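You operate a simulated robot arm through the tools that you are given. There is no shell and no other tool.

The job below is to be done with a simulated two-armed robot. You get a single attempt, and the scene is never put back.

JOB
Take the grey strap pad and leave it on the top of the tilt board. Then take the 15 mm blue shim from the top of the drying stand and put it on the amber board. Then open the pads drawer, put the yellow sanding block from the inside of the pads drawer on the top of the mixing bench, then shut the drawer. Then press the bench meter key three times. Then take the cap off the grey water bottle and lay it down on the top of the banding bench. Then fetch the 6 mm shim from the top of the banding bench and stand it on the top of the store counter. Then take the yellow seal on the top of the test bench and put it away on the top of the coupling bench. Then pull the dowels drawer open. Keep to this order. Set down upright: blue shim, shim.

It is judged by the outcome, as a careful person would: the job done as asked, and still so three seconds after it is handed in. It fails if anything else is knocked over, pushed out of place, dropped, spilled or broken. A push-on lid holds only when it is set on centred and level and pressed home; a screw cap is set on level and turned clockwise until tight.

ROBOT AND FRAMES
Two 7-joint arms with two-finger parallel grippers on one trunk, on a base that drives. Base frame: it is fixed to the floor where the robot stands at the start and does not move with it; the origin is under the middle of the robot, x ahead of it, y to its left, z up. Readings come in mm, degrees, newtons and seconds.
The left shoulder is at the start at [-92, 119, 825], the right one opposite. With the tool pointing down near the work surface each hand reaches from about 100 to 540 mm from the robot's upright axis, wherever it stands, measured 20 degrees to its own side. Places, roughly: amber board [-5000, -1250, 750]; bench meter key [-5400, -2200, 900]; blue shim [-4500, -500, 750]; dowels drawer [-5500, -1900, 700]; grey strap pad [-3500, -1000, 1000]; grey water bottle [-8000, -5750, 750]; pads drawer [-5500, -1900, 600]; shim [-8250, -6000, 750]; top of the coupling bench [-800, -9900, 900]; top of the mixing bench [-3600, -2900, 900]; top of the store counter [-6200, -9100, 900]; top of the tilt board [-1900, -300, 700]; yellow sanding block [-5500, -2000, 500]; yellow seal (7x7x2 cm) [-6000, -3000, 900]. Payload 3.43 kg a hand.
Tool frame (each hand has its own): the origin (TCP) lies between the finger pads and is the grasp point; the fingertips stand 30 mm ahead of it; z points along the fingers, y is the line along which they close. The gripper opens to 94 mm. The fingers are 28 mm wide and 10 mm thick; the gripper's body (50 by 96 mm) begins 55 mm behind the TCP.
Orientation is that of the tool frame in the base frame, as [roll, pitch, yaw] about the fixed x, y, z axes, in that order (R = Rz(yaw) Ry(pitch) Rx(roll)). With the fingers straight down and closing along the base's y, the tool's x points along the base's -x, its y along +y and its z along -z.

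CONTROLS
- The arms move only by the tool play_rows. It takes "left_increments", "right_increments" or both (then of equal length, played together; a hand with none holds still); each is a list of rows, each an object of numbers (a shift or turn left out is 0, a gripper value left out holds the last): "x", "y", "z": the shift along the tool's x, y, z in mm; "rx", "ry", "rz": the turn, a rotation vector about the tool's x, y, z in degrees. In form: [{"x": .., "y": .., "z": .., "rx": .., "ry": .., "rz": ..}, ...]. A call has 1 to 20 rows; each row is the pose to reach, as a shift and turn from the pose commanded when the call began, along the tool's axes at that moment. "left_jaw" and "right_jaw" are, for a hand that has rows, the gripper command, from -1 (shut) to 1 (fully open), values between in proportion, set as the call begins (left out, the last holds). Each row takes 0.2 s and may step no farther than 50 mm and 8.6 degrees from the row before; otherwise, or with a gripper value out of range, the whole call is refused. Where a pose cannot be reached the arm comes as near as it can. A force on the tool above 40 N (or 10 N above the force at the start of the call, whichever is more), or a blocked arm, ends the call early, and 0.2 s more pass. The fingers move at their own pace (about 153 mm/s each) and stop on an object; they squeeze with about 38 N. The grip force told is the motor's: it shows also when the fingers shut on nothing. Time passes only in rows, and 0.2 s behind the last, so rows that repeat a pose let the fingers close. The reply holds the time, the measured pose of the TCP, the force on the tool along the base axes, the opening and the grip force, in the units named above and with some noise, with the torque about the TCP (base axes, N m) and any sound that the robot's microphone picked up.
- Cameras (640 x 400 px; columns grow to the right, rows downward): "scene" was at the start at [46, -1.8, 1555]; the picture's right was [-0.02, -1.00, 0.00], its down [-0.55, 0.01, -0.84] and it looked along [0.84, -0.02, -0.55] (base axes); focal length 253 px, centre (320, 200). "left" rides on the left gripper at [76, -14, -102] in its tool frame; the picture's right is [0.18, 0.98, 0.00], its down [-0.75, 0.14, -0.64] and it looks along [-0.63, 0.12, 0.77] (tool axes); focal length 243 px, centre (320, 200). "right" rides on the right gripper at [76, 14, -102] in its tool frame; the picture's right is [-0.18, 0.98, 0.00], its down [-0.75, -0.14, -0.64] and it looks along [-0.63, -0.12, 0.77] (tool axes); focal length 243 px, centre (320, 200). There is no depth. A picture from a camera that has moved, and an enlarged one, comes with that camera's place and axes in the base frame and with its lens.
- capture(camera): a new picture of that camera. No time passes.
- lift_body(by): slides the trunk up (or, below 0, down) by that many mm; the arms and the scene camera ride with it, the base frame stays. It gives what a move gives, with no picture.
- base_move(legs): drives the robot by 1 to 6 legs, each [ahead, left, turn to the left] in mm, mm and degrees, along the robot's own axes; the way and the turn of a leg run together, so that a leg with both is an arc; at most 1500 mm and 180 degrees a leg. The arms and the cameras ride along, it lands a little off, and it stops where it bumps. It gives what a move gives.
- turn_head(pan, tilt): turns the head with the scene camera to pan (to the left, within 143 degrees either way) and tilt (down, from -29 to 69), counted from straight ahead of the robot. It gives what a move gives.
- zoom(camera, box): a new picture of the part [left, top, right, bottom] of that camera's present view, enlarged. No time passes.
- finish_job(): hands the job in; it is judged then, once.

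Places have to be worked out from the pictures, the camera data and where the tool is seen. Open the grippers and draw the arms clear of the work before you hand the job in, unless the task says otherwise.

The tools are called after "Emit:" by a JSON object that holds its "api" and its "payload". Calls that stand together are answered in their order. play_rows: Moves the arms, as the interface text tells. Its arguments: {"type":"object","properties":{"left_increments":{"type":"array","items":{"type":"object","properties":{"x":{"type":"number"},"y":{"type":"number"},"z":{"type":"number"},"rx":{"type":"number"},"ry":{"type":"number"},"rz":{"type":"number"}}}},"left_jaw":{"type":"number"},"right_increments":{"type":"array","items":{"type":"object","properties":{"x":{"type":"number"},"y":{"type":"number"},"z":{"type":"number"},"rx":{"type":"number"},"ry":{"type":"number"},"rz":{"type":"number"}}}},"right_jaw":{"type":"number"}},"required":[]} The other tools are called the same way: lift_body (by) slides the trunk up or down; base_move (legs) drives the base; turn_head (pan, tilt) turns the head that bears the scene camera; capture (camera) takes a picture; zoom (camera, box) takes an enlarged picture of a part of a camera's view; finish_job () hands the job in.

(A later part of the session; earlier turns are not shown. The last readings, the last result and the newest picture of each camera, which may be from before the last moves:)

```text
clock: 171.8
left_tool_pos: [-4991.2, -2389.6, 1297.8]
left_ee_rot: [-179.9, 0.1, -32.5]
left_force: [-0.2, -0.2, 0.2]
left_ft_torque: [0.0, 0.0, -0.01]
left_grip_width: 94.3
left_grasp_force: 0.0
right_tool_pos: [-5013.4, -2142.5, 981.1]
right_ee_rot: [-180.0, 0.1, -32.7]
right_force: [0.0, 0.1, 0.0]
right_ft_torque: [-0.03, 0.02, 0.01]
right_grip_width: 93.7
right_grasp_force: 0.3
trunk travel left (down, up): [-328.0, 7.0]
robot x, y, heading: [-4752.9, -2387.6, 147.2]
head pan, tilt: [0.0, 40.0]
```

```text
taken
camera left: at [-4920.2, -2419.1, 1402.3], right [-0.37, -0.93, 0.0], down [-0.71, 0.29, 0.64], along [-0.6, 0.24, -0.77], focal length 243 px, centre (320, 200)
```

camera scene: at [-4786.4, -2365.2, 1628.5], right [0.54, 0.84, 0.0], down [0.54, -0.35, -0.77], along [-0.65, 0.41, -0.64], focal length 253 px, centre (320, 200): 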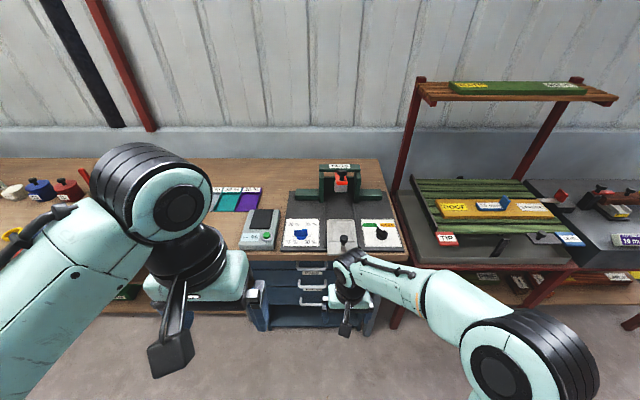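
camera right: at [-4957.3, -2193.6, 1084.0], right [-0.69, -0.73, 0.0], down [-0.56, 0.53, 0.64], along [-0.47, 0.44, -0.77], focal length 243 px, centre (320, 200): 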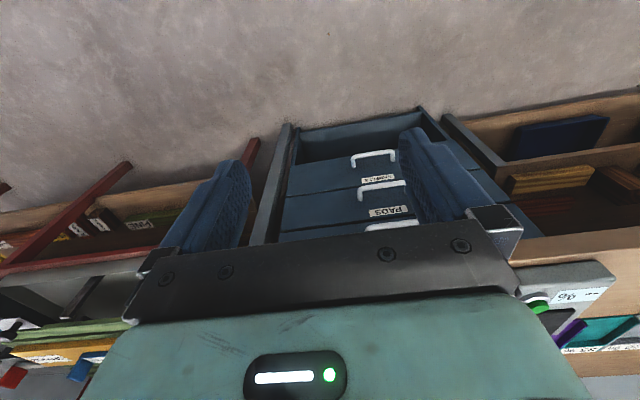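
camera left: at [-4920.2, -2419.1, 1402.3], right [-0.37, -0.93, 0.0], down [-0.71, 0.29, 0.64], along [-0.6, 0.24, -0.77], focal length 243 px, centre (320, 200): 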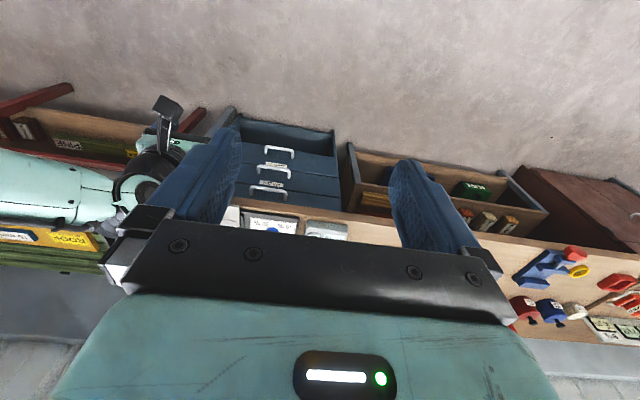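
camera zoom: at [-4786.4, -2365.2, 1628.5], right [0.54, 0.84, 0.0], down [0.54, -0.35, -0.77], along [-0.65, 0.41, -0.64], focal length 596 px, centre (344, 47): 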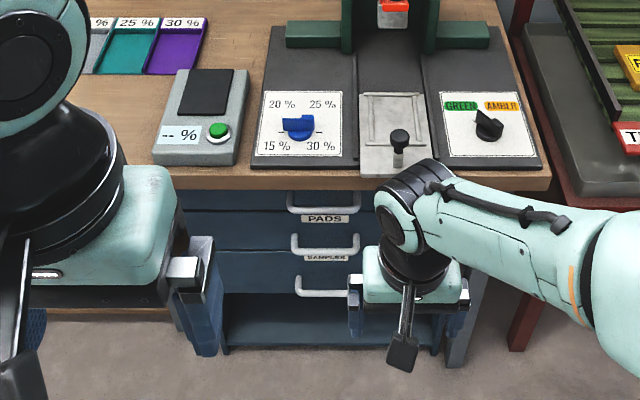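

The PADS drawer is the middle one (label above its handle), ~670 mm ahead. I lower the trunk to see the handles more frontally and for a horizontal grasp.

Emit:
{"api": "base_move", "payload": {"legs": [[0, 0, 1.5]]}}

Emit:
{"api": "play_rows", "payload": {"right_increments": [{"y": -45, "z": -20}, {"y": -90, "z": -40}, {"y": -135, "z": -60}]}}

Emit:
{"api": "lift_body", "payload": {"by": -300}}

Emit:
{"api": "turn_head", "payload": {"pan": 0, "tilt": 40}}

Emit:
{"api": "capture", "payload": {"camera": "scene"}}

Emit:
{"api": "zoom", "payload": {"camera": "scene", "box": [210, 160, 410, 310]}}

```text
clock: 172.6
left_tool_pos: [-4991.1, -2394.9, 1298.8]
left_ee_rot: [-180.0, 0.1, -31.0]
left_force: [-0.1, 1.3, -0.7]
left_ft_torque: [-0.01, 0.0, -0.01]
left_grip_width: 94.0
left_grasp_force: 0.1
right_tool_pos: [-5020.8, -2149.2, 981.7]
right_ee_rot: [179.9, 0.1, -31.3]
right_force: [0.2, 0.4, 0.2]
right_ft_torque: [-0.01, 0.01, -0.02]
right_grip_width: 93.8
right_grasp_force: 0.1
trunk travel left (down, up): [-328.0, 7.0]
robot x, y, heading: [-4753.0, -2387.2, 149.2]
head pan, tilt: [0.0, 40.0]
```

```text
clock: 173.4
left_tool_pos: [-4990.9, -2395.6, 1300.6]
left_ee_rot: [-180.0, 0.0, -30.9]
left_force: [-0.2, -0.2, 0.0]
left_ft_torque: [0.0, -0.03, -0.03]
left_grip_width: 94.2
left_grasp_force: 0.0
right_tool_pos: [-4948.2, -2035.0, 1046.1]
right_ee_rot: [179.8, 0.1, -31.2]
right_force: [-0.3, -0.2, -0.1]
right_ft_torque: [-0.01, 0.0, 0.01]
right_grip_width: 93.9
right_grasp_force: 0.0
trunk travel left (down, up): [-328.0, 7.0]
robot x, y, heading: [-4753.6, -2386.8, 149.2]
head pan, tilt: [0.0, 40.0]
```

```text
clock: 176.4
left_tool_pos: [-4991.6, -2396.2, 999.1]
left_ee_rot: [-180.0, 0.1, -31.0]
left_force: [0.1, -0.1, 0.4]
left_ft_torque: [-0.01, -0.03, -0.05]
left_grip_width: 93.9
left_grasp_force: 0.0
right_tool_pos: [-4950.2, -2031.3, 741.9]
right_ee_rot: [179.9, 0.2, -31.2]
right_force: [0.4, 0.5, 1.1]
right_ft_torque: [0.0, 0.0, 0.03]
right_grip_width: 93.9
right_grasp_force: 0.0
trunk travel left (down, up): [-28.0, 307.0]
robot x, y, heading: [-4749.7, -2388.1, 149.0]
head pan, tilt: [0.0, 40.0]
```

```text
clock: 177.0
left_tool_pos: [-4991.0, -2396.5, 999.7]
left_ee_rot: [180.0, 0.2, -31.0]
left_force: [0.0, -0.1, -0.2]
left_ft_torque: [0.01, -0.01, -0.01]
left_grip_width: 94.0
left_grasp_force: 0.0
right_tool_pos: [-4949.4, -2032.1, 741.6]
right_ee_rot: [179.9, 0.1, -31.3]
right_force: [-0.2, -0.5, 0.3]
right_ft_torque: [0.0, 0.01, 0.0]
right_grip_width: 94.1
right_grasp_force: 0.0
trunk travel left (down, up): [-28.0, 307.0]
robot x, y, heading: [-4752.3, -2386.3, 149.1]
head pan, tilt: [0.0, 40.0]
```

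```text
taken
camera scene: at [-4826.2, -2342.4, 1315.9], right [0.52, 0.86, 0.0], down [0.55, -0.33, -0.77], along [-0.66, 0.39, -0.64], focal length 253 px, centre (320, 200)
```

scene: 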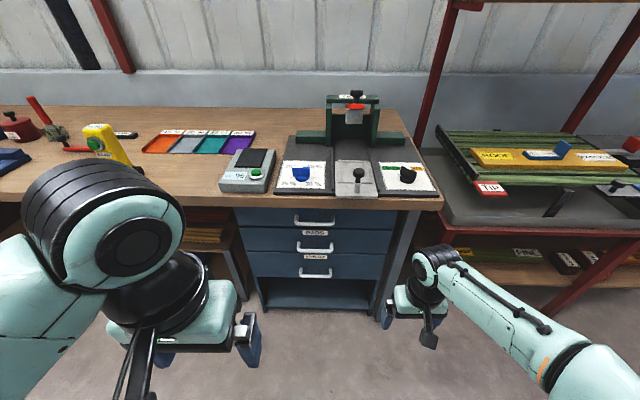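

```text
2.67 times, centred on (310, 235) of scene
camera zoom: at [-4826.2, -2342.4, 1315.9], right [0.52, 0.86, 0.0], down [0.55, -0.33, -0.77], along [-0.66, 0.39, -0.64], focal length 676 px, centre (347, 107)
```

zoom: 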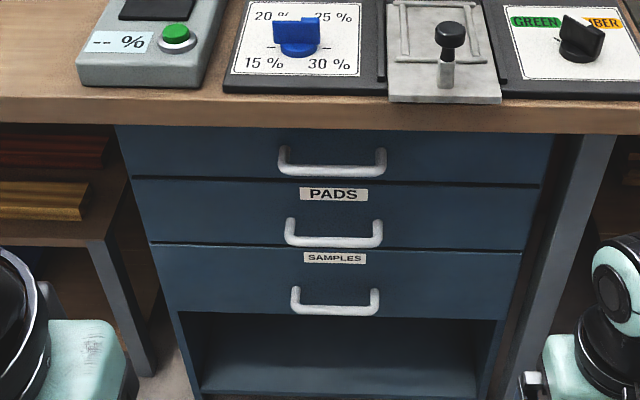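

The PADS handle is at roughly [-5371, -2040, 550], ~709 mm ahead. I bring the left hand forward and down, then rotate it to point straight ahead with the fingers closing vertically.

Emit:
{"api": "play_rows", "payload": {"left_increments": [{"x": -30, "z": 40}, {"x": -60, "z": 80}, {"x": -90, "z": 120}, {"x": -120, "z": 160}, {"x": -150, "z": 200}, {"x": -180, "z": 240}, {"x": -200, "z": 280}, {"x": -220, "z": 320}]}}

Emit:
{"api": "play_rows", "payload": {"left_increments": [{"rx": -4.6, "ry": -4.6, "rz": 4.6}, {"rx": -9.2, "ry": -9.2, "rz": 9.2}, {"rx": -13.9, "ry": -13.9, "rz": 13.9}, {"rx": -18.5, "ry": -18.5, "rz": 18.5}, {"rx": -23.1, "ry": -23.1, "rz": 23.1}, {"rx": -27.7, "ry": -27.7, "rz": 27.7}, {"rx": -32.3, "ry": -32.3, "rz": 32.3}, {"rx": -37.0, "ry": -37.0, "rz": 37.0}, {"rx": -41.6, "ry": -41.6, "rz": 41.6}, {"rx": -46.2, "ry": -46.2, "rz": 46.2}, {"rx": -50.8, "ry": -50.8, "rz": 50.8}, {"rx": -55.4, "ry": -55.4, "rz": 55.4}, {"rx": -60.1, "ry": -60.1, "rz": 60.1}, {"rx": -64.7, "ry": -64.7, "rz": 64.7}, {"rx": -69.3, "ry": -69.3, "rz": 69.3}, {"rx": -69.3, "ry": -69.3, "rz": 69.3}]}}

Emit:
{"api": "capture", "payload": {"camera": "scene"}}

Emit:
{"api": "capture", "payload": {"camera": "left"}}

```text
clock: 178.8
left_tool_pos: [-5177.9, -2281.8, 677.1]
left_ee_rot: [180.0, 0.1, -31.0]
left_force: [-0.1, -0.1, 0.3]
left_ft_torque: [-0.01, -0.01, -0.01]
left_grip_width: 94.1
left_grasp_force: 0.0
right_tool_pos: [-4949.4, -2033.1, 742.7]
right_ee_rot: [179.9, 0.1, -31.3]
right_force: [-0.7, -0.5, 0.1]
right_ft_torque: [0.01, 0.01, 0.0]
right_grip_width: 94.1
right_grasp_force: 0.1
trunk travel left (down, up): [-28.0, 307.0]
robot x, y, heading: [-4751.9, -2386.6, 149.1]
head pan, tilt: [0.0, 40.0]
```

```text
clock: 182.2
left_tool_pos: [-5179.6, -2282.5, 668.2]
left_ee_rot: [97.4, 5.7, -114.7]
left_force: [0.9, 0.2, 1.2]
left_ft_torque: [-0.01, -0.02, 0.0]
left_grip_width: 93.9
left_grasp_force: 0.0
left hand out of reach, approached as far as the arm can: row 14, 15, 16
right_tool_pos: [-4949.5, -2032.0, 741.8]
right_ee_rot: [179.9, 0.1, -31.2]
right_force: [-0.6, -0.1, -0.2]
right_ft_torque: [0.02, 0.0, 0.02]
right_grip_width: 94.0
right_grasp_force: 0.0
trunk travel left (down, up): [-28.0, 307.0]
robot x, y, heading: [-4752.6, -2383.9, 148.9]
head pan, tilt: [0.0, 40.0]
```

```text
taken
camera scene: at [-4826.2, -2342.4, 1315.9], right [0.52, 0.86, 0.0], down [0.55, -0.33, -0.77], along [-0.66, 0.4, -0.64], focal length 253 px, centre (320, 200)
```

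scene: 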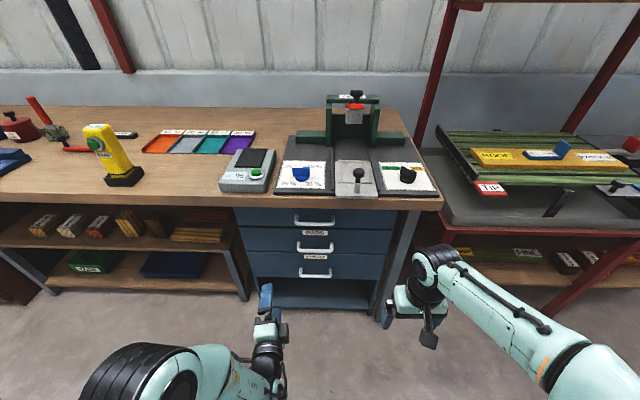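

```text
taken
camera left: at [-5116.6, -2393.7, 660.0], right [-0.23, -0.2, 0.95], down [0.87, 0.4, 0.3], along [-0.44, 0.89, 0.08], focal length 243 px, centre (320, 200)
```

left: 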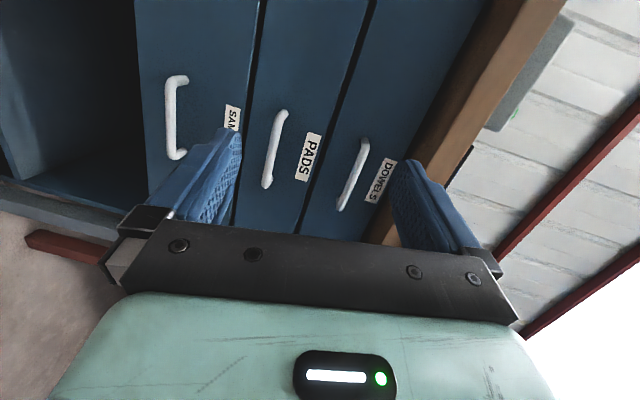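

The hand points forward with fingers closing vertically; triangulation gives the PADS handle at about [-5356, -2049, 585]. I slide the base right ~105 mm to line up the hand, and lower/extend the hand toward handle height.

Emit:
{"api": "base_move", "payload": {"legs": [[0, -105, 0]]}}

Emit:
{"api": "play_rows", "payload": {"left_increments": [{"y": -23, "z": 30}, {"y": -46, "z": 60}, {"y": -70, "z": 89}, {"y": -70, "z": 89}]}}

Emit:
{"api": "capture", "payload": {"camera": "left"}}

Emit:
{"api": "capture", "payload": {"camera": "scene"}}

```text
clock: 183.8
left_tool_pos: [-5125.2, -2191.7, 667.4]
left_ee_rot: [97.4, 5.8, -114.8]
left_force: [0.3, -0.6, -0.3]
left_ft_torque: [-0.01, -0.02, -0.01]
left_grip_width: 93.9
left_grasp_force: 0.0
right_tool_pos: [-4895.3, -1943.1, 740.5]
right_ee_rot: [179.9, 0.1, -31.3]
right_force: [-0.5, -0.3, -0.4]
right_ft_torque: [-0.02, 0.0, 0.0]
right_grip_width: 93.7
right_grasp_force: 0.0
trunk travel left (down, up): [-28.0, 307.0]
robot x, y, heading: [-4696.9, -2298.5, 148.7]
head pan, tilt: [0.0, 40.0]
```

```text
clock: 184.8
left_tool_pos: [-5195.4, -2150.8, 588.4]
left_ee_rot: [97.5, 5.8, -114.8]
left_force: [0.1, -1.1, -0.2]
left_ft_torque: [-0.03, -0.01, 0.01]
left_grip_width: 94.0
left_grasp_force: 0.1
right_tool_pos: [-4896.4, -1944.5, 741.1]
right_ee_rot: [179.9, 0.1, -31.3]
right_force: [-0.4, -0.3, 0.2]
right_ft_torque: [-0.02, -0.02, 0.0]
right_grip_width: 94.1
right_grasp_force: 0.0
trunk travel left (down, up): [-28.0, 307.0]
robot x, y, heading: [-4701.7, -2296.5, 149.1]
head pan, tilt: [0.0, 40.0]
```

```text
taken
camera left: at [-5134.0, -2263.2, 579.9], right [-0.23, -0.2, 0.95], down [0.87, 0.4, 0.3], along [-0.44, 0.89, 0.08], focal length 243 px, centre (320, 200)
```

left: 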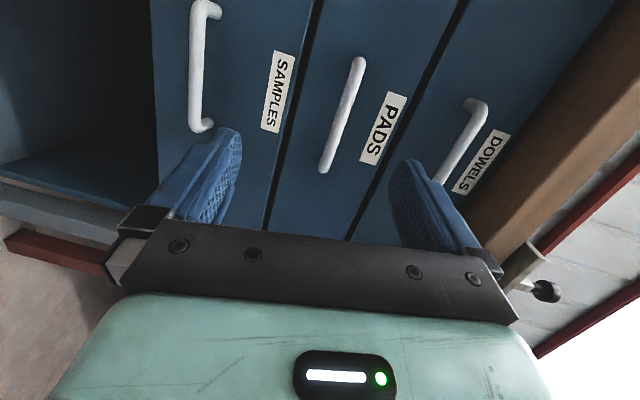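

```text
taken
camera scene: at [-4772.5, -2253.3, 1315.9], right [0.52, 0.86, 0.0], down [0.55, -0.33, -0.77], along [-0.66, 0.4, -0.64], focal length 253 px, centre (320, 200)
```

scene: 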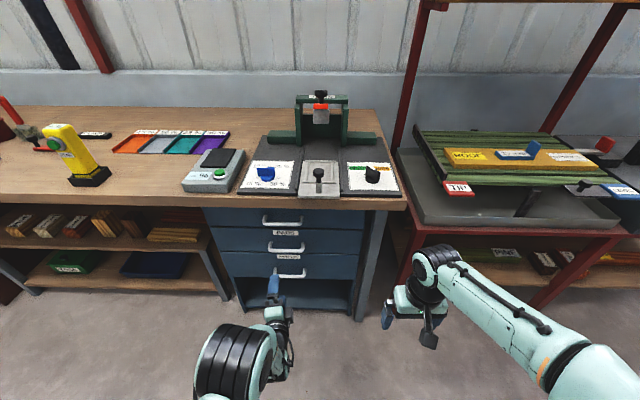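

The handle ray agrees: handle at about [-5356, -2048, 596], 179 mm straight ahead of the hand. I drive 110 mm ahead and check with the hand camera.

Emit:
{"api": "base_move", "payload": {"legs": [[110, 0, 0]]}}

Emit:
{"api": "play_rows", "payload": {"left_increments": [{"y": 8}, {"y": 8}], "left_jaw": 0.2}}

Emit:
{"api": "capture", "payload": {"camera": "left"}}

```text
clock: 186.0
left_tool_pos: [-5292.8, -2094.0, 588.9]
left_ee_rot: [97.4, 5.8, -114.8]
left_force: [-0.2, 0.2, -0.2]
left_ft_torque: [0.01, -0.02, 0.03]
left_grip_width: 93.8
left_grasp_force: 0.1
right_tool_pos: [-4991.5, -1886.3, 740.9]
right_ee_rot: [179.8, 0.1, -31.3]
right_force: [0.7, 0.1, 0.7]
right_ft_torque: [0.02, -0.01, 0.0]
right_grip_width: 94.0
right_grasp_force: 0.0
trunk travel left (down, up): [-28.0, 307.0]
robot x, y, heading: [-4793.5, -2242.7, 149.0]
head pan, tilt: [0.0, 40.0]
```

```text
clock: 186.6
left_tool_pos: [-5292.7, -2093.4, 596.9]
left_ee_rot: [97.4, 5.8, -114.8]
left_force: [0.6, -0.4, 0.1]
left_ft_torque: [0.01, 0.02, 0.02]
left_grip_width: 56.4
left_grasp_force: 0.0
right_tool_pos: [-4990.5, -1886.1, 741.5]
right_ee_rot: [179.9, 0.1, -31.3]
right_force: [0.2, -0.1, 0.0]
right_ft_torque: [-0.02, -0.04, -0.02]
right_grip_width: 94.1
right_grasp_force: 0.0
trunk travel left (down, up): [-28.0, 307.0]
robot x, y, heading: [-4793.5, -2242.5, 149.0]
head pan, tilt: [0.0, 40.0]
```

```text
taken
camera left: at [-5229.8, -2206.3, 588.4], right [-0.23, -0.2, 0.95], down [0.87, 0.4, 0.3], along [-0.44, 0.89, 0.08], focal length 243 px, centre (320, 200)
```

left: 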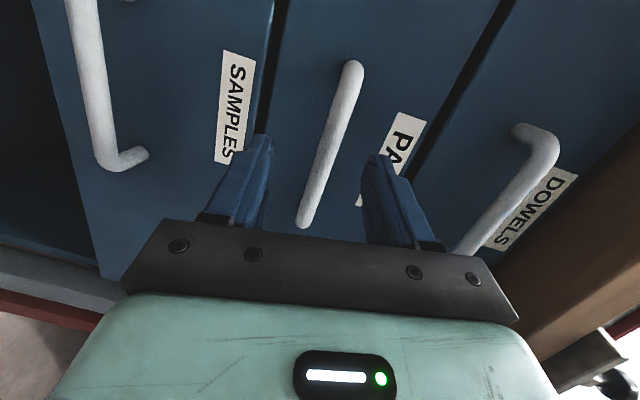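

The handle lies between the partly-closed fingers. I approach 45 mm further and look again.

Emit:
{"api": "play_rows", "payload": {"left_increments": [{"x": -2, "y": 2, "z": 20}, {"x": -5, "y": 5, "z": 44}, {"x": -5, "y": 5, "z": 44}]}}

Emit:
{"api": "capture", "payload": {"camera": "left"}}

Emit:
{"api": "zoom", "payload": {"camera": "scene", "box": [200, 200, 400, 380]}}

```text
clock: 187.4
left_tool_pos: [-5331.8, -2069.5, 595.1]
left_ee_rot: [97.4, 5.7, -114.8]
left_force: [0.7, 0.3, -0.5]
left_ft_torque: [0.02, -0.02, -0.05]
left_grip_width: 56.3
left_grasp_force: 0.0
right_tool_pos: [-4991.3, -1885.7, 741.0]
right_ee_rot: [179.8, 0.1, -31.3]
right_force: [1.0, -1.2, 0.3]
right_ft_torque: [0.01, 0.0, 0.0]
right_grip_width: 93.9
right_grasp_force: 0.0
trunk travel left (down, up): [-28.0, 307.0]
robot x, y, heading: [-4792.2, -2240.4, 148.8]
head pan, tilt: [0.0, 40.0]
```

```text
taken
camera left: at [-5268.7, -2181.7, 587.5], right [-0.23, -0.2, 0.95], down [0.87, 0.4, 0.3], along [-0.44, 0.89, 0.08], focal length 243 px, centre (320, 200)
```

left: 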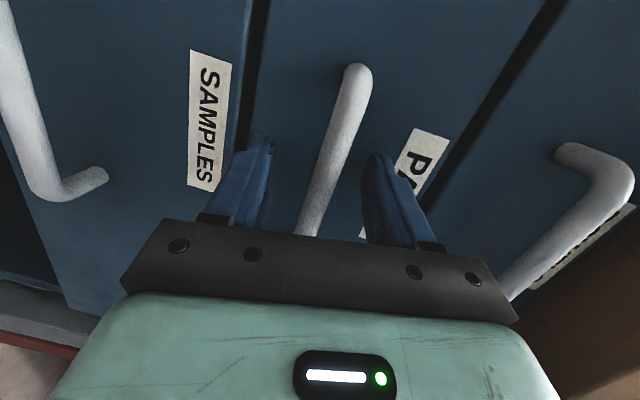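

```text
2.22 times, centred on (300, 290) of scene
camera zoom: at [-4867.9, -2196.0, 1315.9], right [0.52, 0.86, 0.0], down [0.55, -0.33, -0.77], along [-0.66, 0.4, -0.64], focal length 563 px, centre (364, 0)
```

zoom: 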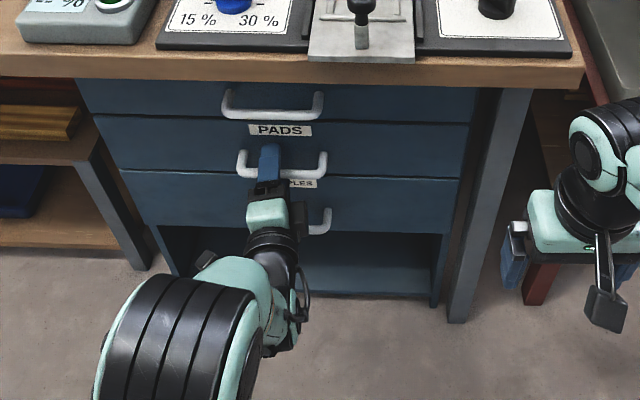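

In the scene view the fingertips straddle the bar just left of its centre. I go 20 mm further and then close.

Emit:
{"api": "play_rows", "payload": {"left_increments": [{"x": -1, "y": 1, "z": 10}, {"x": -2, "y": 2, "z": 20}, {"x": -2, "y": 2, "z": 20}]}}

Emit:
{"api": "capture", "payload": {"camera": "left"}}

Emit:
{"api": "zoom", "payload": {"camera": "scene", "box": [240, 220, 360, 310]}}

```text
clock: 187.8
left_tool_pos: [-5334.9, -2067.0, 594.4]
left_ee_rot: [97.4, 5.8, -114.8]
left_force: [15.2, -9.6, 5.6]
left_ft_torque: [0.54, 0.73, -0.08]
left_grip_width: 58.7
left_grasp_force: 2.3
right_tool_pos: [-4990.1, -1887.5, 742.6]
right_ee_rot: [179.9, 0.3, -31.2]
right_force: [-0.1, 0.1, -0.7]
right_ft_torque: [0.0, 0.0, 0.01]
right_grip_width: 94.0
right_grasp_force: 0.1
trunk travel left (down, up): [-28.0, 307.0]
robot x, y, heading: [-4792.9, -2240.8, 149.2]
head pan, tilt: [0.0, 40.0]
stopped in row 2 (left hand): the force on the tool passed its limit at 50 N (the readings are from after the stop); the commanded pose is now the measured one
```

```text
taken
camera left: at [-5272.4, -2179.4, 586.3], right [-0.23, -0.2, 0.95], down [0.87, 0.4, 0.3], along [-0.44, 0.89, 0.08], focal length 243 px, centre (320, 200)
```

left: 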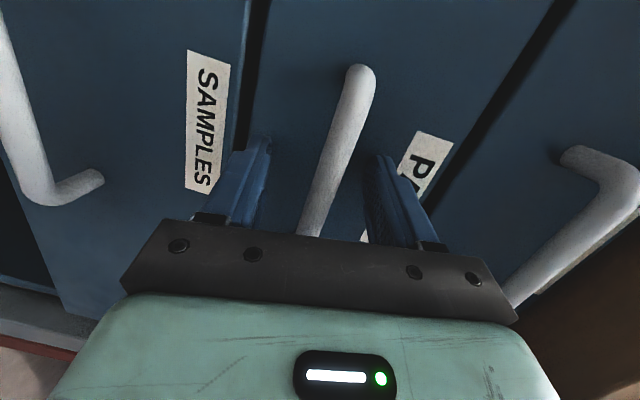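

```text
4.44 times, centred on (300, 265) of scene
camera zoom: at [-4866.1, -2197.1, 1316.1], right [0.51, 0.86, 0.0], down [0.55, -0.33, -0.77], along [-0.66, 0.39, -0.64], focal length 1126 px, centre (409, -89)
```

zoom: 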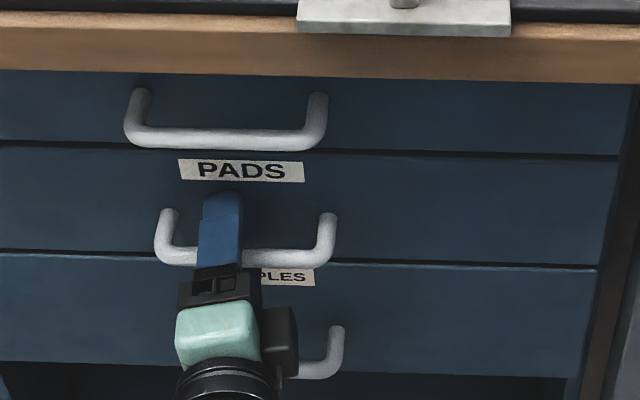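

The fingertips touched the drawer face, with the bar between them. I back off 4 mm and close on the bar.

Emit:
{"api": "play_rows", "payload": {"left_increments": [{"z": -4}, {"z": -4}]}}

Emit:
{"api": "play_rows", "payload": {"left_increments": [{"z": 0}, {"z": 0}, {"z": 0}, {"z": 0}], "left_jaw": -1}}

Emit:
{"api": "capture", "payload": {"camera": "left"}}

```text
clock: 188.4
left_tool_pos: [-5333.5, -2067.9, 593.4]
left_ee_rot: [97.5, 5.7, -114.8]
left_force: [-0.1, 0.0, -0.1]
left_ft_torque: [0.02, 0.02, -0.01]
left_grip_width: 56.4
left_grasp_force: 0.0
right_tool_pos: [-4991.3, -1885.8, 740.7]
right_ee_rot: [179.9, 0.0, -31.2]
right_force: [0.4, -0.5, -0.8]
right_ft_torque: [0.02, -0.03, 0.02]
right_grip_width: 93.9
right_grasp_force: 0.0
trunk travel left (down, up): [-28.0, 307.0]
robot x, y, heading: [-4793.0, -2240.7, 148.8]
head pan, tilt: [0.0, 40.0]
```

```text
clock: 189.4
left_tool_pos: [-5333.8, -2070.1, 597.5]
left_ee_rot: [97.1, 5.7, -114.8]
left_force: [-2.7, -0.7, 21.4]
left_ft_torque: [-1.02, 0.62, -0.41]
left_grip_width: 20.5
left_grasp_force: 45.1
right_tool_pos: [-4990.5, -1886.3, 740.5]
right_ee_rot: [179.8, 0.1, -31.2]
right_force: [-0.4, 0.5, -0.4]
right_ft_torque: [0.01, -0.03, -0.03]
right_grip_width: 94.1
right_grasp_force: 0.1
trunk travel left (down, up): [-28.0, 307.0]
robot x, y, heading: [-4795.3, -2241.7, 149.3]
head pan, tilt: [0.0, 40.0]
```

```text
taken
camera left: at [-5270.9, -2180.7, 587.9], right [-0.23, -0.21, 0.95], down [0.87, 0.4, 0.29], along [-0.44, 0.89, 0.09], focal length 243 px, centre (320, 200)
```

left: 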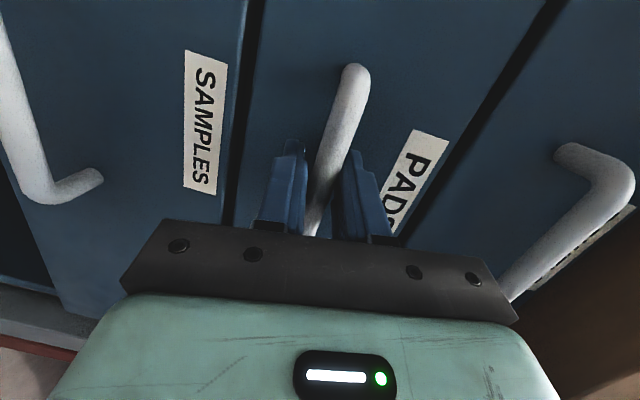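

The bar is gripped. I pull the drawer by driving the base straight back, first 130 mm.

Emit:
{"api": "base_move", "payload": {"legs": [[-130, 0, 0]]}}

Emit:
{"api": "capture", "payload": {"camera": "left"}}

Emit:
{"api": "capture", "payload": {"camera": "scene"}}

```text
clock: 190.7
left_tool_pos: [-5226.2, -2137.2, 595.7]
left_ee_rot: [97.0, 5.8, -114.4]
left_force: [-12.2, -17.6, 22.6]
left_ft_torque: [-0.84, 0.61, 0.76]
left_grip_width: 20.5
left_grasp_force: 44.5
right_tool_pos: [-4882.3, -1953.0, 741.9]
right_ee_rot: [179.9, 0.1, -31.3]
right_force: [0.6, -0.7, 0.2]
right_ft_torque: [-0.01, 0.0, 0.03]
right_grip_width: 93.8
right_grasp_force: 0.0
trunk travel left (down, up): [-28.0, 307.0]
robot x, y, heading: [-4686.6, -2306.4, 149.0]
head pan, tilt: [0.0, 40.0]
```

```text
taken
camera left: at [-5162.9, -2249.2, 587.8], right [-0.23, -0.21, 0.95], down [0.87, 0.41, 0.29], along [-0.45, 0.89, 0.09], focal length 243 px, centre (320, 200)
```

left: 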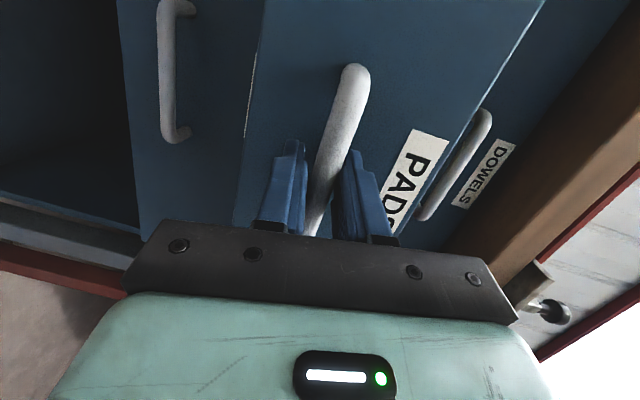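

```text
taken
camera scene: at [-4757.6, -2263.6, 1316.0], right [0.52, 0.86, 0.0], down [0.55, -0.33, -0.77], along [-0.66, 0.4, -0.64], focal length 253 px, centre (320, 200)
```

scene: 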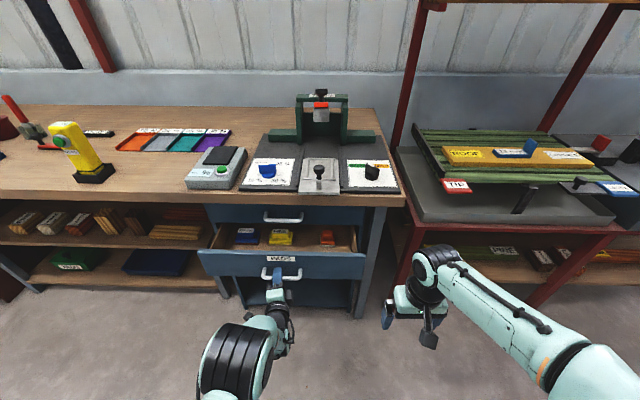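

The drawer opens: blue, yellow and orange blocks inside. I pull ~110 mm more.

Emit:
{"api": "base_move", "payload": {"legs": [[-110, 0, 0]]}}

Emit:
{"api": "capture", "payload": {"camera": "scene"}}

Emit:
{"api": "zoom", "payload": {"camera": "scene", "box": [190, 190, 390, 320]}}

```text
clock: 191.8
left_tool_pos: [-5136.9, -2195.4, 596.8]
left_ee_rot: [96.9, 5.6, -114.1]
left_force: [-10.7, -16.9, 6.9]
left_ft_torque: [-0.88, 0.6, 0.32]
left_grip_width: 20.4
left_grasp_force: 45.2
right_tool_pos: [-4789.9, -2008.1, 742.1]
right_ee_rot: [179.9, 0.1, -31.4]
right_force: [-0.4, -0.3, -0.1]
right_ft_torque: [0.03, 0.01, -0.01]
right_grip_width: 94.1
right_grasp_force: 0.1
trunk travel left (down, up): [-28.0, 307.0]
robot x, y, heading: [-4594.1, -2366.1, 148.8]
head pan, tilt: [0.0, 40.0]
```

```text
taken
camera scene: at [-4666.8, -2318.8, 1315.9], right [0.52, 0.86, 0.0], down [0.55, -0.33, -0.77], along [-0.66, 0.4, -0.64], focal length 253 px, centre (320, 200)
```

scene: 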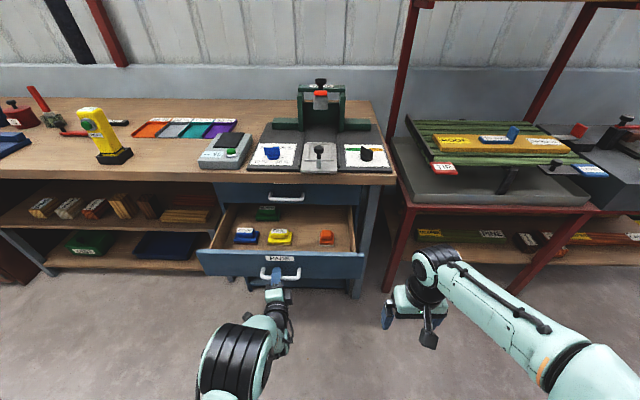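

```text
3.08 times, centred on (290, 255) of scene
camera zoom: at [-4666.8, -2318.8, 1315.9], right [0.52, 0.86, 0.0], down [0.55, -0.33, -0.77], along [-0.66, 0.4, -0.64], focal length 780 px, centre (412, 31)
```

zoom: 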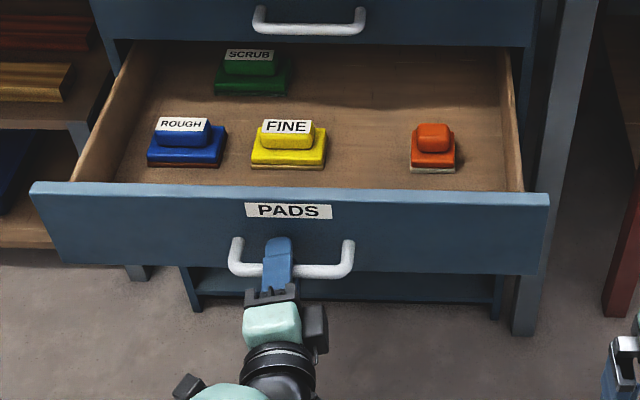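

The drawer is open ~240 mm; the yellow FINE block is clearly visible. I release the handle, back the left hand off and raise it clear.

Emit:
{"api": "play_rows", "payload": {"left_increments": [{"z": 0}, {"z": 0}, {"z": 0}], "left_jaw": 0.3}}

Emit:
{"api": "play_rows", "payload": {"left_increments": [{"z": -25}, {"z": -60}, {"z": -90}, {"z": -100, "y": 40}, {"z": -100, "y": 80}, {"z": -100, "y": 120}, {"z": -100, "y": 160}, {"z": -100, "y": 200}]}}

Emit:
{"api": "capture", "payload": {"camera": "scene"}}

```text
clock: 192.7
left_tool_pos: [-5136.5, -2194.5, 596.2]
left_ee_rot: [96.9, 5.5, -114.1]
left_force: [-0.4, 0.6, 0.3]
left_ft_torque: [-0.03, 0.02, -0.04]
left_grip_width: 61.0
left_grasp_force: 0.1
right_tool_pos: [-4790.2, -2007.3, 741.5]
right_ee_rot: [179.9, 0.1, -31.5]
right_force: [1.0, 0.4, 0.3]
right_ft_torque: [0.01, 0.02, 0.0]
right_grip_width: 93.9
right_grasp_force: 0.1
trunk travel left (down, up): [-28.0, 307.0]
robot x, y, heading: [-4594.6, -2364.5, 148.9]
head pan, tilt: [0.0, 40.0]
```

```text
clock: 194.4
left_tool_pos: [-5076.7, -2244.8, 803.8]
left_ee_rot: [97.0, 5.7, -114.0]
left_force: [-0.8, -0.1, 0.6]
left_ft_torque: [0.03, 0.0, 0.01]
left_grip_width: 61.4
left_grasp_force: 0.2
right_tool_pos: [-4789.5, -2007.5, 742.6]
right_ee_rot: [179.9, 0.1, -31.4]
right_force: [0.4, 0.6, 0.1]
right_ft_torque: [0.01, 0.0, -0.02]
right_grip_width: 93.9
right_grasp_force: 0.0
trunk travel left (down, up): [-28.0, 307.0]
robot x, y, heading: [-4594.2, -2364.8, 148.9]
head pan, tilt: [0.0, 40.0]
```

```text
taken
camera scene: at [-4666.5, -2317.4, 1315.9], right [0.52, 0.86, 0.0], down [0.55, -0.33, -0.77], along [-0.66, 0.4, -0.64], focal length 253 px, centre (320, 200)
```

scene: 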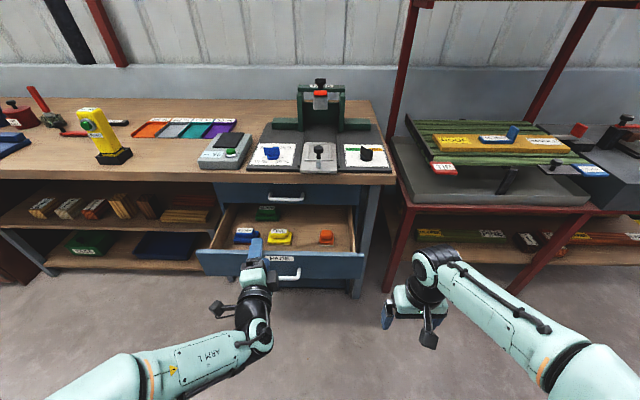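

I retract the left hand a bit, then shift the base left 270 mm and ahead 200 mm so the block falls under the right hand.

Emit:
{"api": "play_rows", "payload": {"left_increments": [{"z": -40}, {"z": -80}, {"z": -110}]}}

Emit:
{"api": "base_move", "payload": {"legs": [[0, 270, 0], [200, 0, 0]]}}

Emit:
{"api": "turn_head", "payload": {"pan": -10, "tilt": 50}}

Emit:
{"api": "capture", "payload": {"camera": "scene"}}

Emit:
{"api": "capture", "payload": {"camera": "right"}}

```text
clock: 195.2
left_tool_pos: [-4976.3, -2290.3, 818.8]
left_ee_rot: [96.9, 5.5, -114.0]
left_force: [-0.7, 0.4, 0.3]
left_ft_torque: [-0.02, 0.01, 0.01]
left_grip_width: 60.9
left_grasp_force: 0.0
right_tool_pos: [-4788.5, -2007.6, 740.7]
right_ee_rot: [179.8, 0.0, -31.4]
right_force: [0.2, 0.3, 0.0]
right_ft_torque: [-0.05, -0.01, 0.0]
right_grip_width: 94.1
right_grasp_force: 0.1
trunk travel left (down, up): [-28.0, 307.0]
robot x, y, heading: [-4594.9, -2363.9, 148.8]
head pan, tilt: [0.0, 40.0]
```

```text
clock: 199.4
left_tool_pos: [-5285.8, -2409.5, 819.6]
left_ee_rot: [97.0, 5.6, -114.7]
left_force: [-0.6, -0.3, 0.4]
left_ft_torque: [0.0, 0.02, 0.01]
left_grip_width: 61.1
left_grasp_force: 0.1
right_tool_pos: [-5094.6, -2128.6, 742.0]
right_ee_rot: [179.9, 0.1, -32.0]
right_force: [0.2, -0.2, 0.0]
right_ft_torque: [0.01, -0.04, 0.0]
right_grip_width: 94.0
right_grasp_force: 0.1
trunk travel left (down, up): [-28.0, 307.0]
robot x, y, heading: [-4901.9, -2483.8, 148.4]
head pan, tilt: [0.0, 40.0]
```

```text
clock: 200.1
left_tool_pos: [-5285.1, -2411.4, 819.4]
left_ee_rot: [97.0, 5.7, -114.6]
left_force: [-1.2, -0.7, 0.0]
left_ft_torque: [0.0, 0.02, 0.0]
left_grip_width: 61.1
left_grasp_force: 0.1
right_tool_pos: [-5094.4, -2129.2, 741.0]
right_ee_rot: [179.8, 0.1, -32.0]
right_force: [0.2, -0.1, 0.7]
right_ft_torque: [0.0, -0.02, 0.0]
right_grip_width: 93.9
right_grasp_force: 0.0
trunk travel left (down, up): [-28.0, 307.0]
robot x, y, heading: [-4902.0, -2485.9, 148.3]
head pan, tilt: [-10.0, 50.0]
```

```text
taken
camera scene: at [-4960.7, -2434.1, 1301.8], right [0.67, 0.75, 0.0], down [0.57, -0.51, -0.64], along [-0.48, 0.43, -0.77], focal length 253 px, centre (320, 200)
```

scene: 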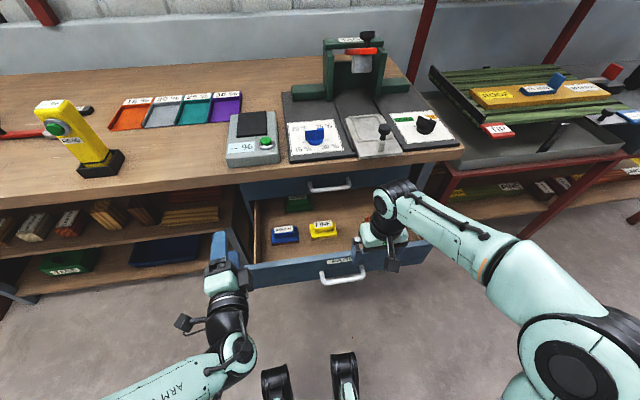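

```text
taken
camera right: at [-5038.0, -2180.8, 843.6], right [-0.68, -0.74, 0.0], down [-0.56, 0.52, 0.64], along [-0.47, 0.43, -0.77], focal length 243 px, centre (320, 200)
```

right: 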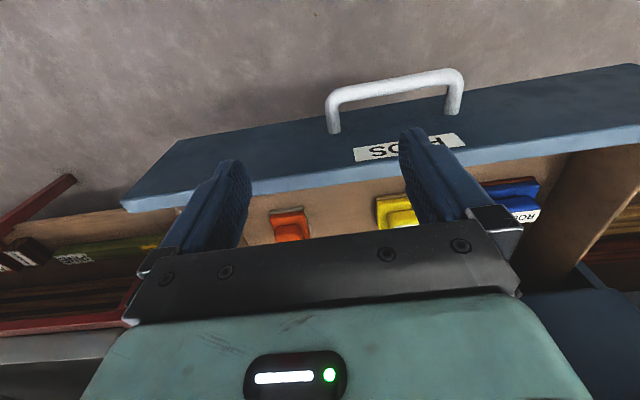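

The block is at about [-5312, -2110, 577], 546 mm ahead. I move 60 mm closer, then bring the right hand over it.

Emit:
{"api": "base_move", "payload": {"legs": [[60, 0, 0]]}}

Emit:
{"api": "zoom", "payload": {"camera": "scene", "box": [230, 180, 390, 300]}}

```text
clock: 201.1
left_tool_pos: [-5336.1, -2378.6, 818.5]
left_ee_rot: [97.0, 5.5, -114.7]
left_force: [-0.3, 0.7, 0.2]
left_ft_torque: [-0.01, 0.02, -0.01]
left_grip_width: 61.2
left_grasp_force: 0.0
right_tool_pos: [-5146.8, -2097.6, 741.7]
right_ee_rot: [179.8, 0.2, -32.0]
right_force: [1.1, 0.4, 0.1]
right_ft_torque: [-0.03, 0.01, 0.02]
right_grip_width: 93.8
right_grasp_force: 0.0
trunk travel left (down, up): [-28.0, 307.0]
robot x, y, heading: [-4951.2, -2455.2, 148.4]
head pan, tilt: [-10.0, 50.0]
```

```text
3.33 times, centred on (310, 240) of scene
camera zoom: at [-5011.6, -2402.5, 1301.7], right [0.67, 0.75, 0.0], down [0.57, -0.51, -0.64], along [-0.48, 0.43, -0.77], focal length 844 px, centre (353, 67)
```

zoom: 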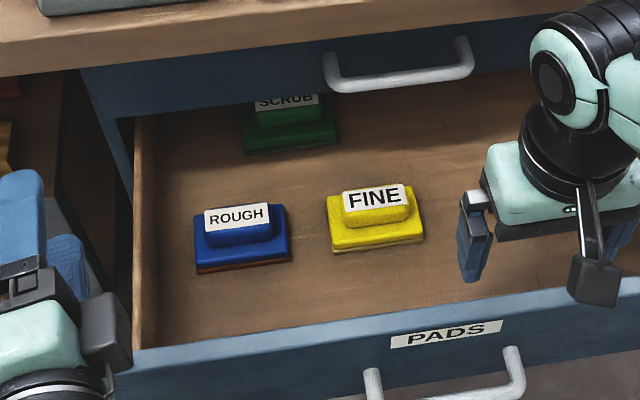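

The block lies partly beneath the desk's overhang, so I want the drawer opened further. I'll hook the right hand's fingers inside the drawer's front panel and pull by driving back.

Emit:
{"api": "play_rows", "payload": {"right_increments": [{"x": -15, "y": 35}, {"x": -32, "y": 70}, {"x": -32, "y": 70, "z": 40}, {"x": -32, "y": 70, "z": 75}, {"x": -32, "y": 70, "z": 92}, {"x": -32, "y": 70, "z": 92}], "right_jaw": 0}}

Emit:
{"api": "capture", "payload": {"camera": "right"}}

Emit:
{"api": "zoom", "payload": {"camera": "scene", "box": [230, 180, 450, 330]}}

```text
clock: 202.5
left_tool_pos: [-5335.8, -2379.6, 819.0]
left_ee_rot: [97.0, 5.6, -114.7]
left_force: [0.0, 0.0, 0.7]
left_ft_torque: [-0.01, -0.03, -0.01]
left_grip_width: 61.0
left_grasp_force: 0.0
right_tool_pos: [-5210.0, -2138.6, 648.4]
right_ee_rot: [179.8, 0.1, -32.0]
right_force: [1.2, 0.0, -0.9]
right_ft_torque: [-0.01, 0.02, 0.0]
right_grip_width: 47.2
right_grasp_force: 0.1
trunk travel left (down, up): [-28.0, 307.0]
robot x, y, heading: [-4953.5, -2457.9, 148.2]
head pan, tilt: [-10.0, 50.0]
```

```text
taken
camera right: at [-5152.9, -2190.1, 750.6], right [-0.68, -0.74, 0.0], down [-0.56, 0.52, 0.64], along [-0.47, 0.43, -0.77], focal length 243 px, centre (320, 200)
```

right: 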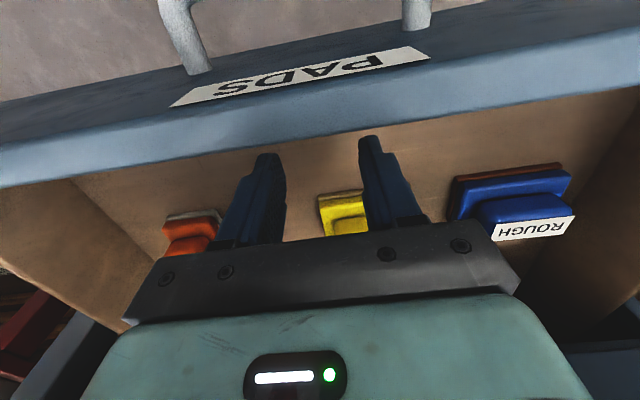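

```text
2.67 times, centred on (340, 255) of scene
camera zoom: at [-5011.0, -2402.9, 1301.7], right [0.67, 0.75, 0.0], down [0.57, -0.51, -0.64], along [-0.48, 0.43, -0.77], focal length 676 px, centre (267, 53)
```

zoom: 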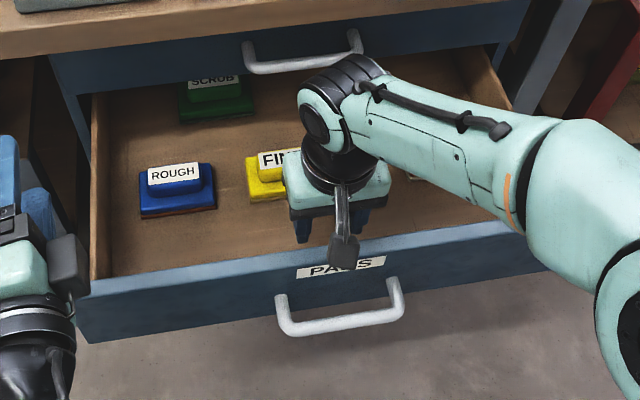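

The fingertips are inside the drawer behind the front panel. I lower 15 mm more and drive back ~145 mm to pull it.

Emit:
{"api": "play_rows", "payload": {"right_increments": [{"z": 8}, {"z": 15}, {"z": 15}]}}

Emit:
{"api": "base_move", "payload": {"legs": [[-145, 0, 0]]}}

Emit:
{"api": "capture", "payload": {"camera": "scene"}}

Emit:
{"api": "capture", "payload": {"camera": "right"}}

```text
clock: 203.3
left_tool_pos: [-5336.0, -2378.3, 820.4]
left_ee_rot: [97.1, 5.6, -114.7]
left_force: [0.2, -0.7, -0.4]
left_ft_torque: [0.02, -0.02, 0.02]
left_grip_width: 61.0
left_grasp_force: 0.1
right_tool_pos: [-5208.7, -2140.1, 634.0]
right_ee_rot: [179.9, 0.1, -32.0]
right_force: [0.3, 0.6, 0.3]
right_ft_torque: [-0.01, 0.03, 0.0]
right_grip_width: 46.9
right_grasp_force: 0.1
trunk travel left (down, up): [-28.0, 307.0]
robot x, y, heading: [-4950.2, -2452.3, 148.3]
head pan, tilt: [-10.0, 50.0]
```

```text
clock: 204.7
left_tool_pos: [-5211.4, -2454.6, 819.5]
left_ee_rot: [97.1, 5.7, -114.9]
left_force: [-0.4, -0.2, -0.5]
left_ft_torque: [-0.03, 0.02, -0.01]
left_grip_width: 61.1
left_grasp_force: 0.0
right_tool_pos: [-5083.2, -2215.6, 634.6]
right_ee_rot: [179.9, 0.1, -32.1]
right_force: [-0.1, 0.6, -0.5]
right_ft_torque: [-0.04, 0.01, -0.02]
right_grip_width: 47.0
right_grasp_force: 0.0
trunk travel left (down, up): [-28.0, 307.0]
robot x, y, heading: [-4829.3, -2530.2, 148.0]
head pan, tilt: [-10.0, 50.0]
```

```text
taken
camera scene: at [-4886.7, -2479.9, 1301.8], right [0.67, 0.74, 0.0], down [0.57, -0.51, -0.64], along [-0.48, 0.43, -0.77], focal length 253 px, centre (320, 200)
```

scene: 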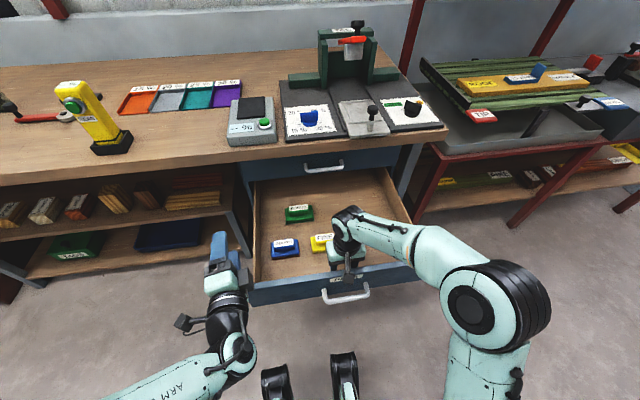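

```text
taken
camera right: at [-5026.6, -2267.7, 736.7], right [-0.68, -0.74, 0.0], down [-0.56, 0.52, 0.64], along [-0.47, 0.43, -0.77], focal length 243 px, centre (320, 200)
```

right: 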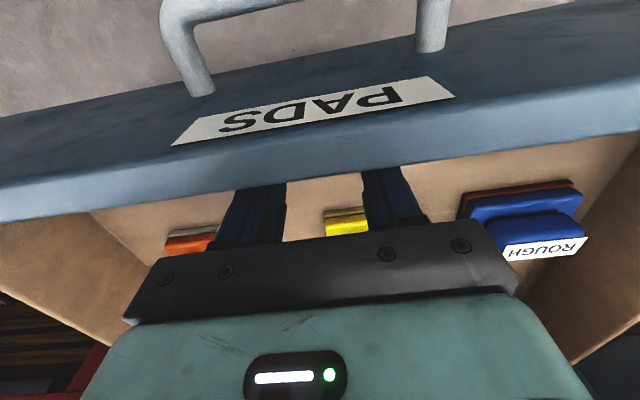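

The drawer is now wide open. I lift the right hand out of the front and move it over the yellow block, then check.

Emit:
{"api": "play_rows", "payload": {"right_increments": [{"x": -10, "z": 0}, {"x": -10, "z": -45}, {"x": -10, "z": -85}, {"x": -40, "y": 15, "z": -85}, {"x": -75, "y": 30, "z": -85}, {"x": -109, "y": 45, "z": -85}, {"x": -109, "y": 45, "z": -60}], "right_jaw": 1}}

Emit:
{"api": "capture", "payload": {"camera": "right"}}

Emit:
{"api": "capture", "payload": {"camera": "scene"}}

```text
clock: 206.2
left_tool_pos: [-5211.7, -2455.5, 818.5]
left_ee_rot: [96.9, 5.7, -114.8]
left_force: [-0.6, 0.8, 0.3]
left_ft_torque: [0.01, 0.02, 0.0]
left_grip_width: 61.3
left_grasp_force: 0.1
right_tool_pos: [-5198.3, -2197.6, 696.1]
right_ee_rot: [179.9, 0.1, -32.1]
right_force: [-0.4, -0.1, -0.5]
right_ft_torque: [0.03, -0.01, 0.04]
right_grip_width: 94.1
right_grasp_force: 0.0
trunk travel left (down, up): [-28.0, 307.0]
robot x, y, heading: [-4829.1, -2533.6, 148.4]
head pan, tilt: [-10.0, 50.0]
```

```text
taken
camera right: at [-5142.0, -2248.9, 798.2], right [-0.68, -0.74, 0.0], down [-0.56, 0.52, 0.64], along [-0.47, 0.43, -0.77], focal length 243 px, centre (320, 200)
```

right: 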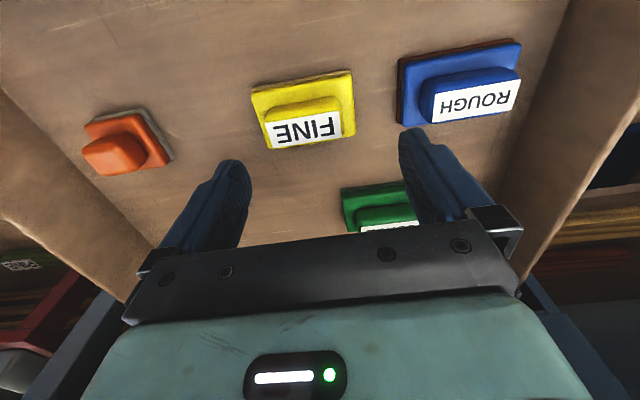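

```text
taken
camera scene: at [-4887.0, -2479.6, 1301.7], right [0.67, 0.74, 0.0], down [0.57, -0.51, -0.64], along [-0.48, 0.43, -0.77], focal length 253 px, centre (320, 200)
```

scene: 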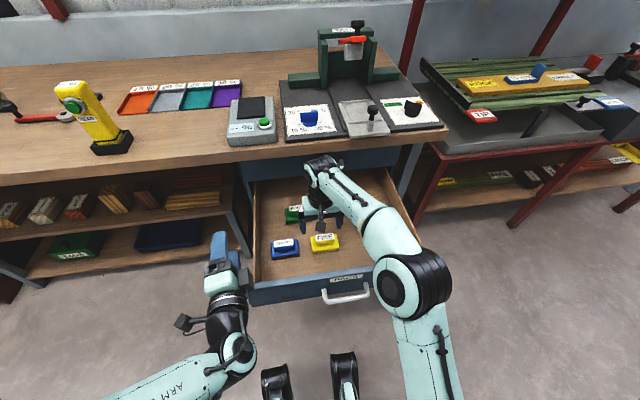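

I correct 13 mm to the right and descend to TCP z≈625, then check.

Emit:
{"api": "play_rows", "payload": {"right_increments": [{"x": -4, "y": -13}, {"x": -4, "y": -13, "z": 35}, {"x": -4, "y": -13, "z": 70}, {"x": -4, "y": -13, "z": 70}]}}

Emit:
{"api": "capture", "payload": {"camera": "right"}}

```text
clock: 207.2
left_tool_pos: [-5211.8, -2455.1, 819.5]
left_ee_rot: [97.0, 5.6, -114.8]
left_force: [-0.9, 0.0, 0.2]
left_ft_torque: [0.01, 0.01, 0.01]
left_grip_width: 61.0
left_grasp_force: 0.0
right_tool_pos: [-5193.9, -2184.9, 625.0]
right_ee_rot: [179.8, 0.1, -32.2]
right_force: [-0.2, -0.1, -0.2]
right_ft_torque: [0.01, 0.02, -0.02]
right_grip_width: 94.1
right_grasp_force: 0.2
trunk travel left (down, up): [-28.0, 307.0]
robot x, y, heading: [-4831.4, -2534.6, 147.9]
head pan, tilt: [-10.0, 50.0]
```

```text
taken
camera right: at [-5136.8, -2235.1, 727.0], right [-0.68, -0.73, 0.0], down [-0.56, 0.52, 0.64], along [-0.47, 0.43, -0.77], focal length 243 px, centre (320, 200)
```

right: 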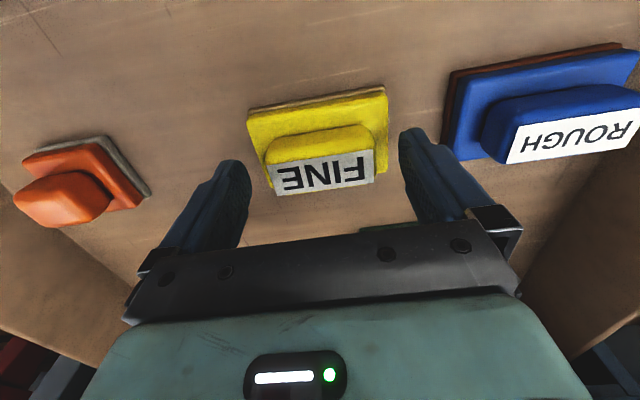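

The knob is centred; knob top ≈600, base top ≈572. I go down 18 mm, then close.

Emit:
{"api": "play_rows", "payload": {"right_increments": [{"x": 2, "z": 9}, {"x": 2, "z": 18}, {"x": 2, "z": 18}]}}

Emit:
{"api": "play_rows", "payload": {"right_increments": [{"z": 0}, {"z": 0}, {"z": 0}, {"z": 0}], "right_jaw": -1}}

Emit:
{"api": "capture", "payload": {"camera": "right"}}

```text
clock: 208.1
left_tool_pos: [-5210.9, -2455.6, 818.7]
left_ee_rot: [97.0, 5.6, -114.8]
left_force: [-0.2, 0.1, -0.2]
left_ft_torque: [0.02, 0.0, 0.0]
left_grip_width: 61.3
left_grasp_force: 0.1
right_tool_pos: [-5193.8, -2184.0, 606.5]
right_ee_rot: [179.8, 0.0, -32.1]
right_force: [-0.8, -0.7, 0.2]
right_ft_torque: [0.02, 0.02, 0.01]
right_grip_width: 94.1
right_grasp_force: 0.0
trunk travel left (down, up): [-28.0, 307.0]
robot x, y, heading: [-4828.3, -2531.7, 148.0]
head pan, tilt: [-10.0, 50.0]
```

```text
clock: 209.1
left_tool_pos: [-5210.9, -2454.5, 819.3]
left_ee_rot: [97.0, 5.6, -114.8]
left_force: [-1.0, 0.1, -0.4]
left_ft_torque: [-0.01, -0.01, 0.03]
left_grip_width: 61.0
left_grasp_force: 0.0
right_tool_pos: [-5192.9, -2182.6, 605.6]
right_ee_rot: [-180.0, 0.1, -32.1]
right_force: [-0.2, -0.7, 0.6]
right_ft_torque: [-0.01, -0.03, 0.01]
right_grip_width: 87.2
right_grasp_force: 38.0
trunk travel left (down, up): [-28.0, 307.0]
robot x, y, heading: [-4828.0, -2534.3, 148.0]
head pan, tilt: [-10.0, 50.0]
```

```text
taken
camera right: at [-5136.3, -2234.8, 708.9], right [-0.68, -0.74, 0.0], down [-0.56, 0.52, 0.64], along [-0.47, 0.43, -0.77], focal length 243 px, centre (320, 200)
```

right: 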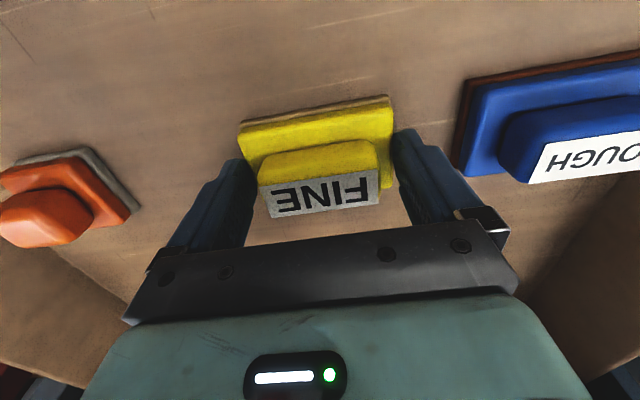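

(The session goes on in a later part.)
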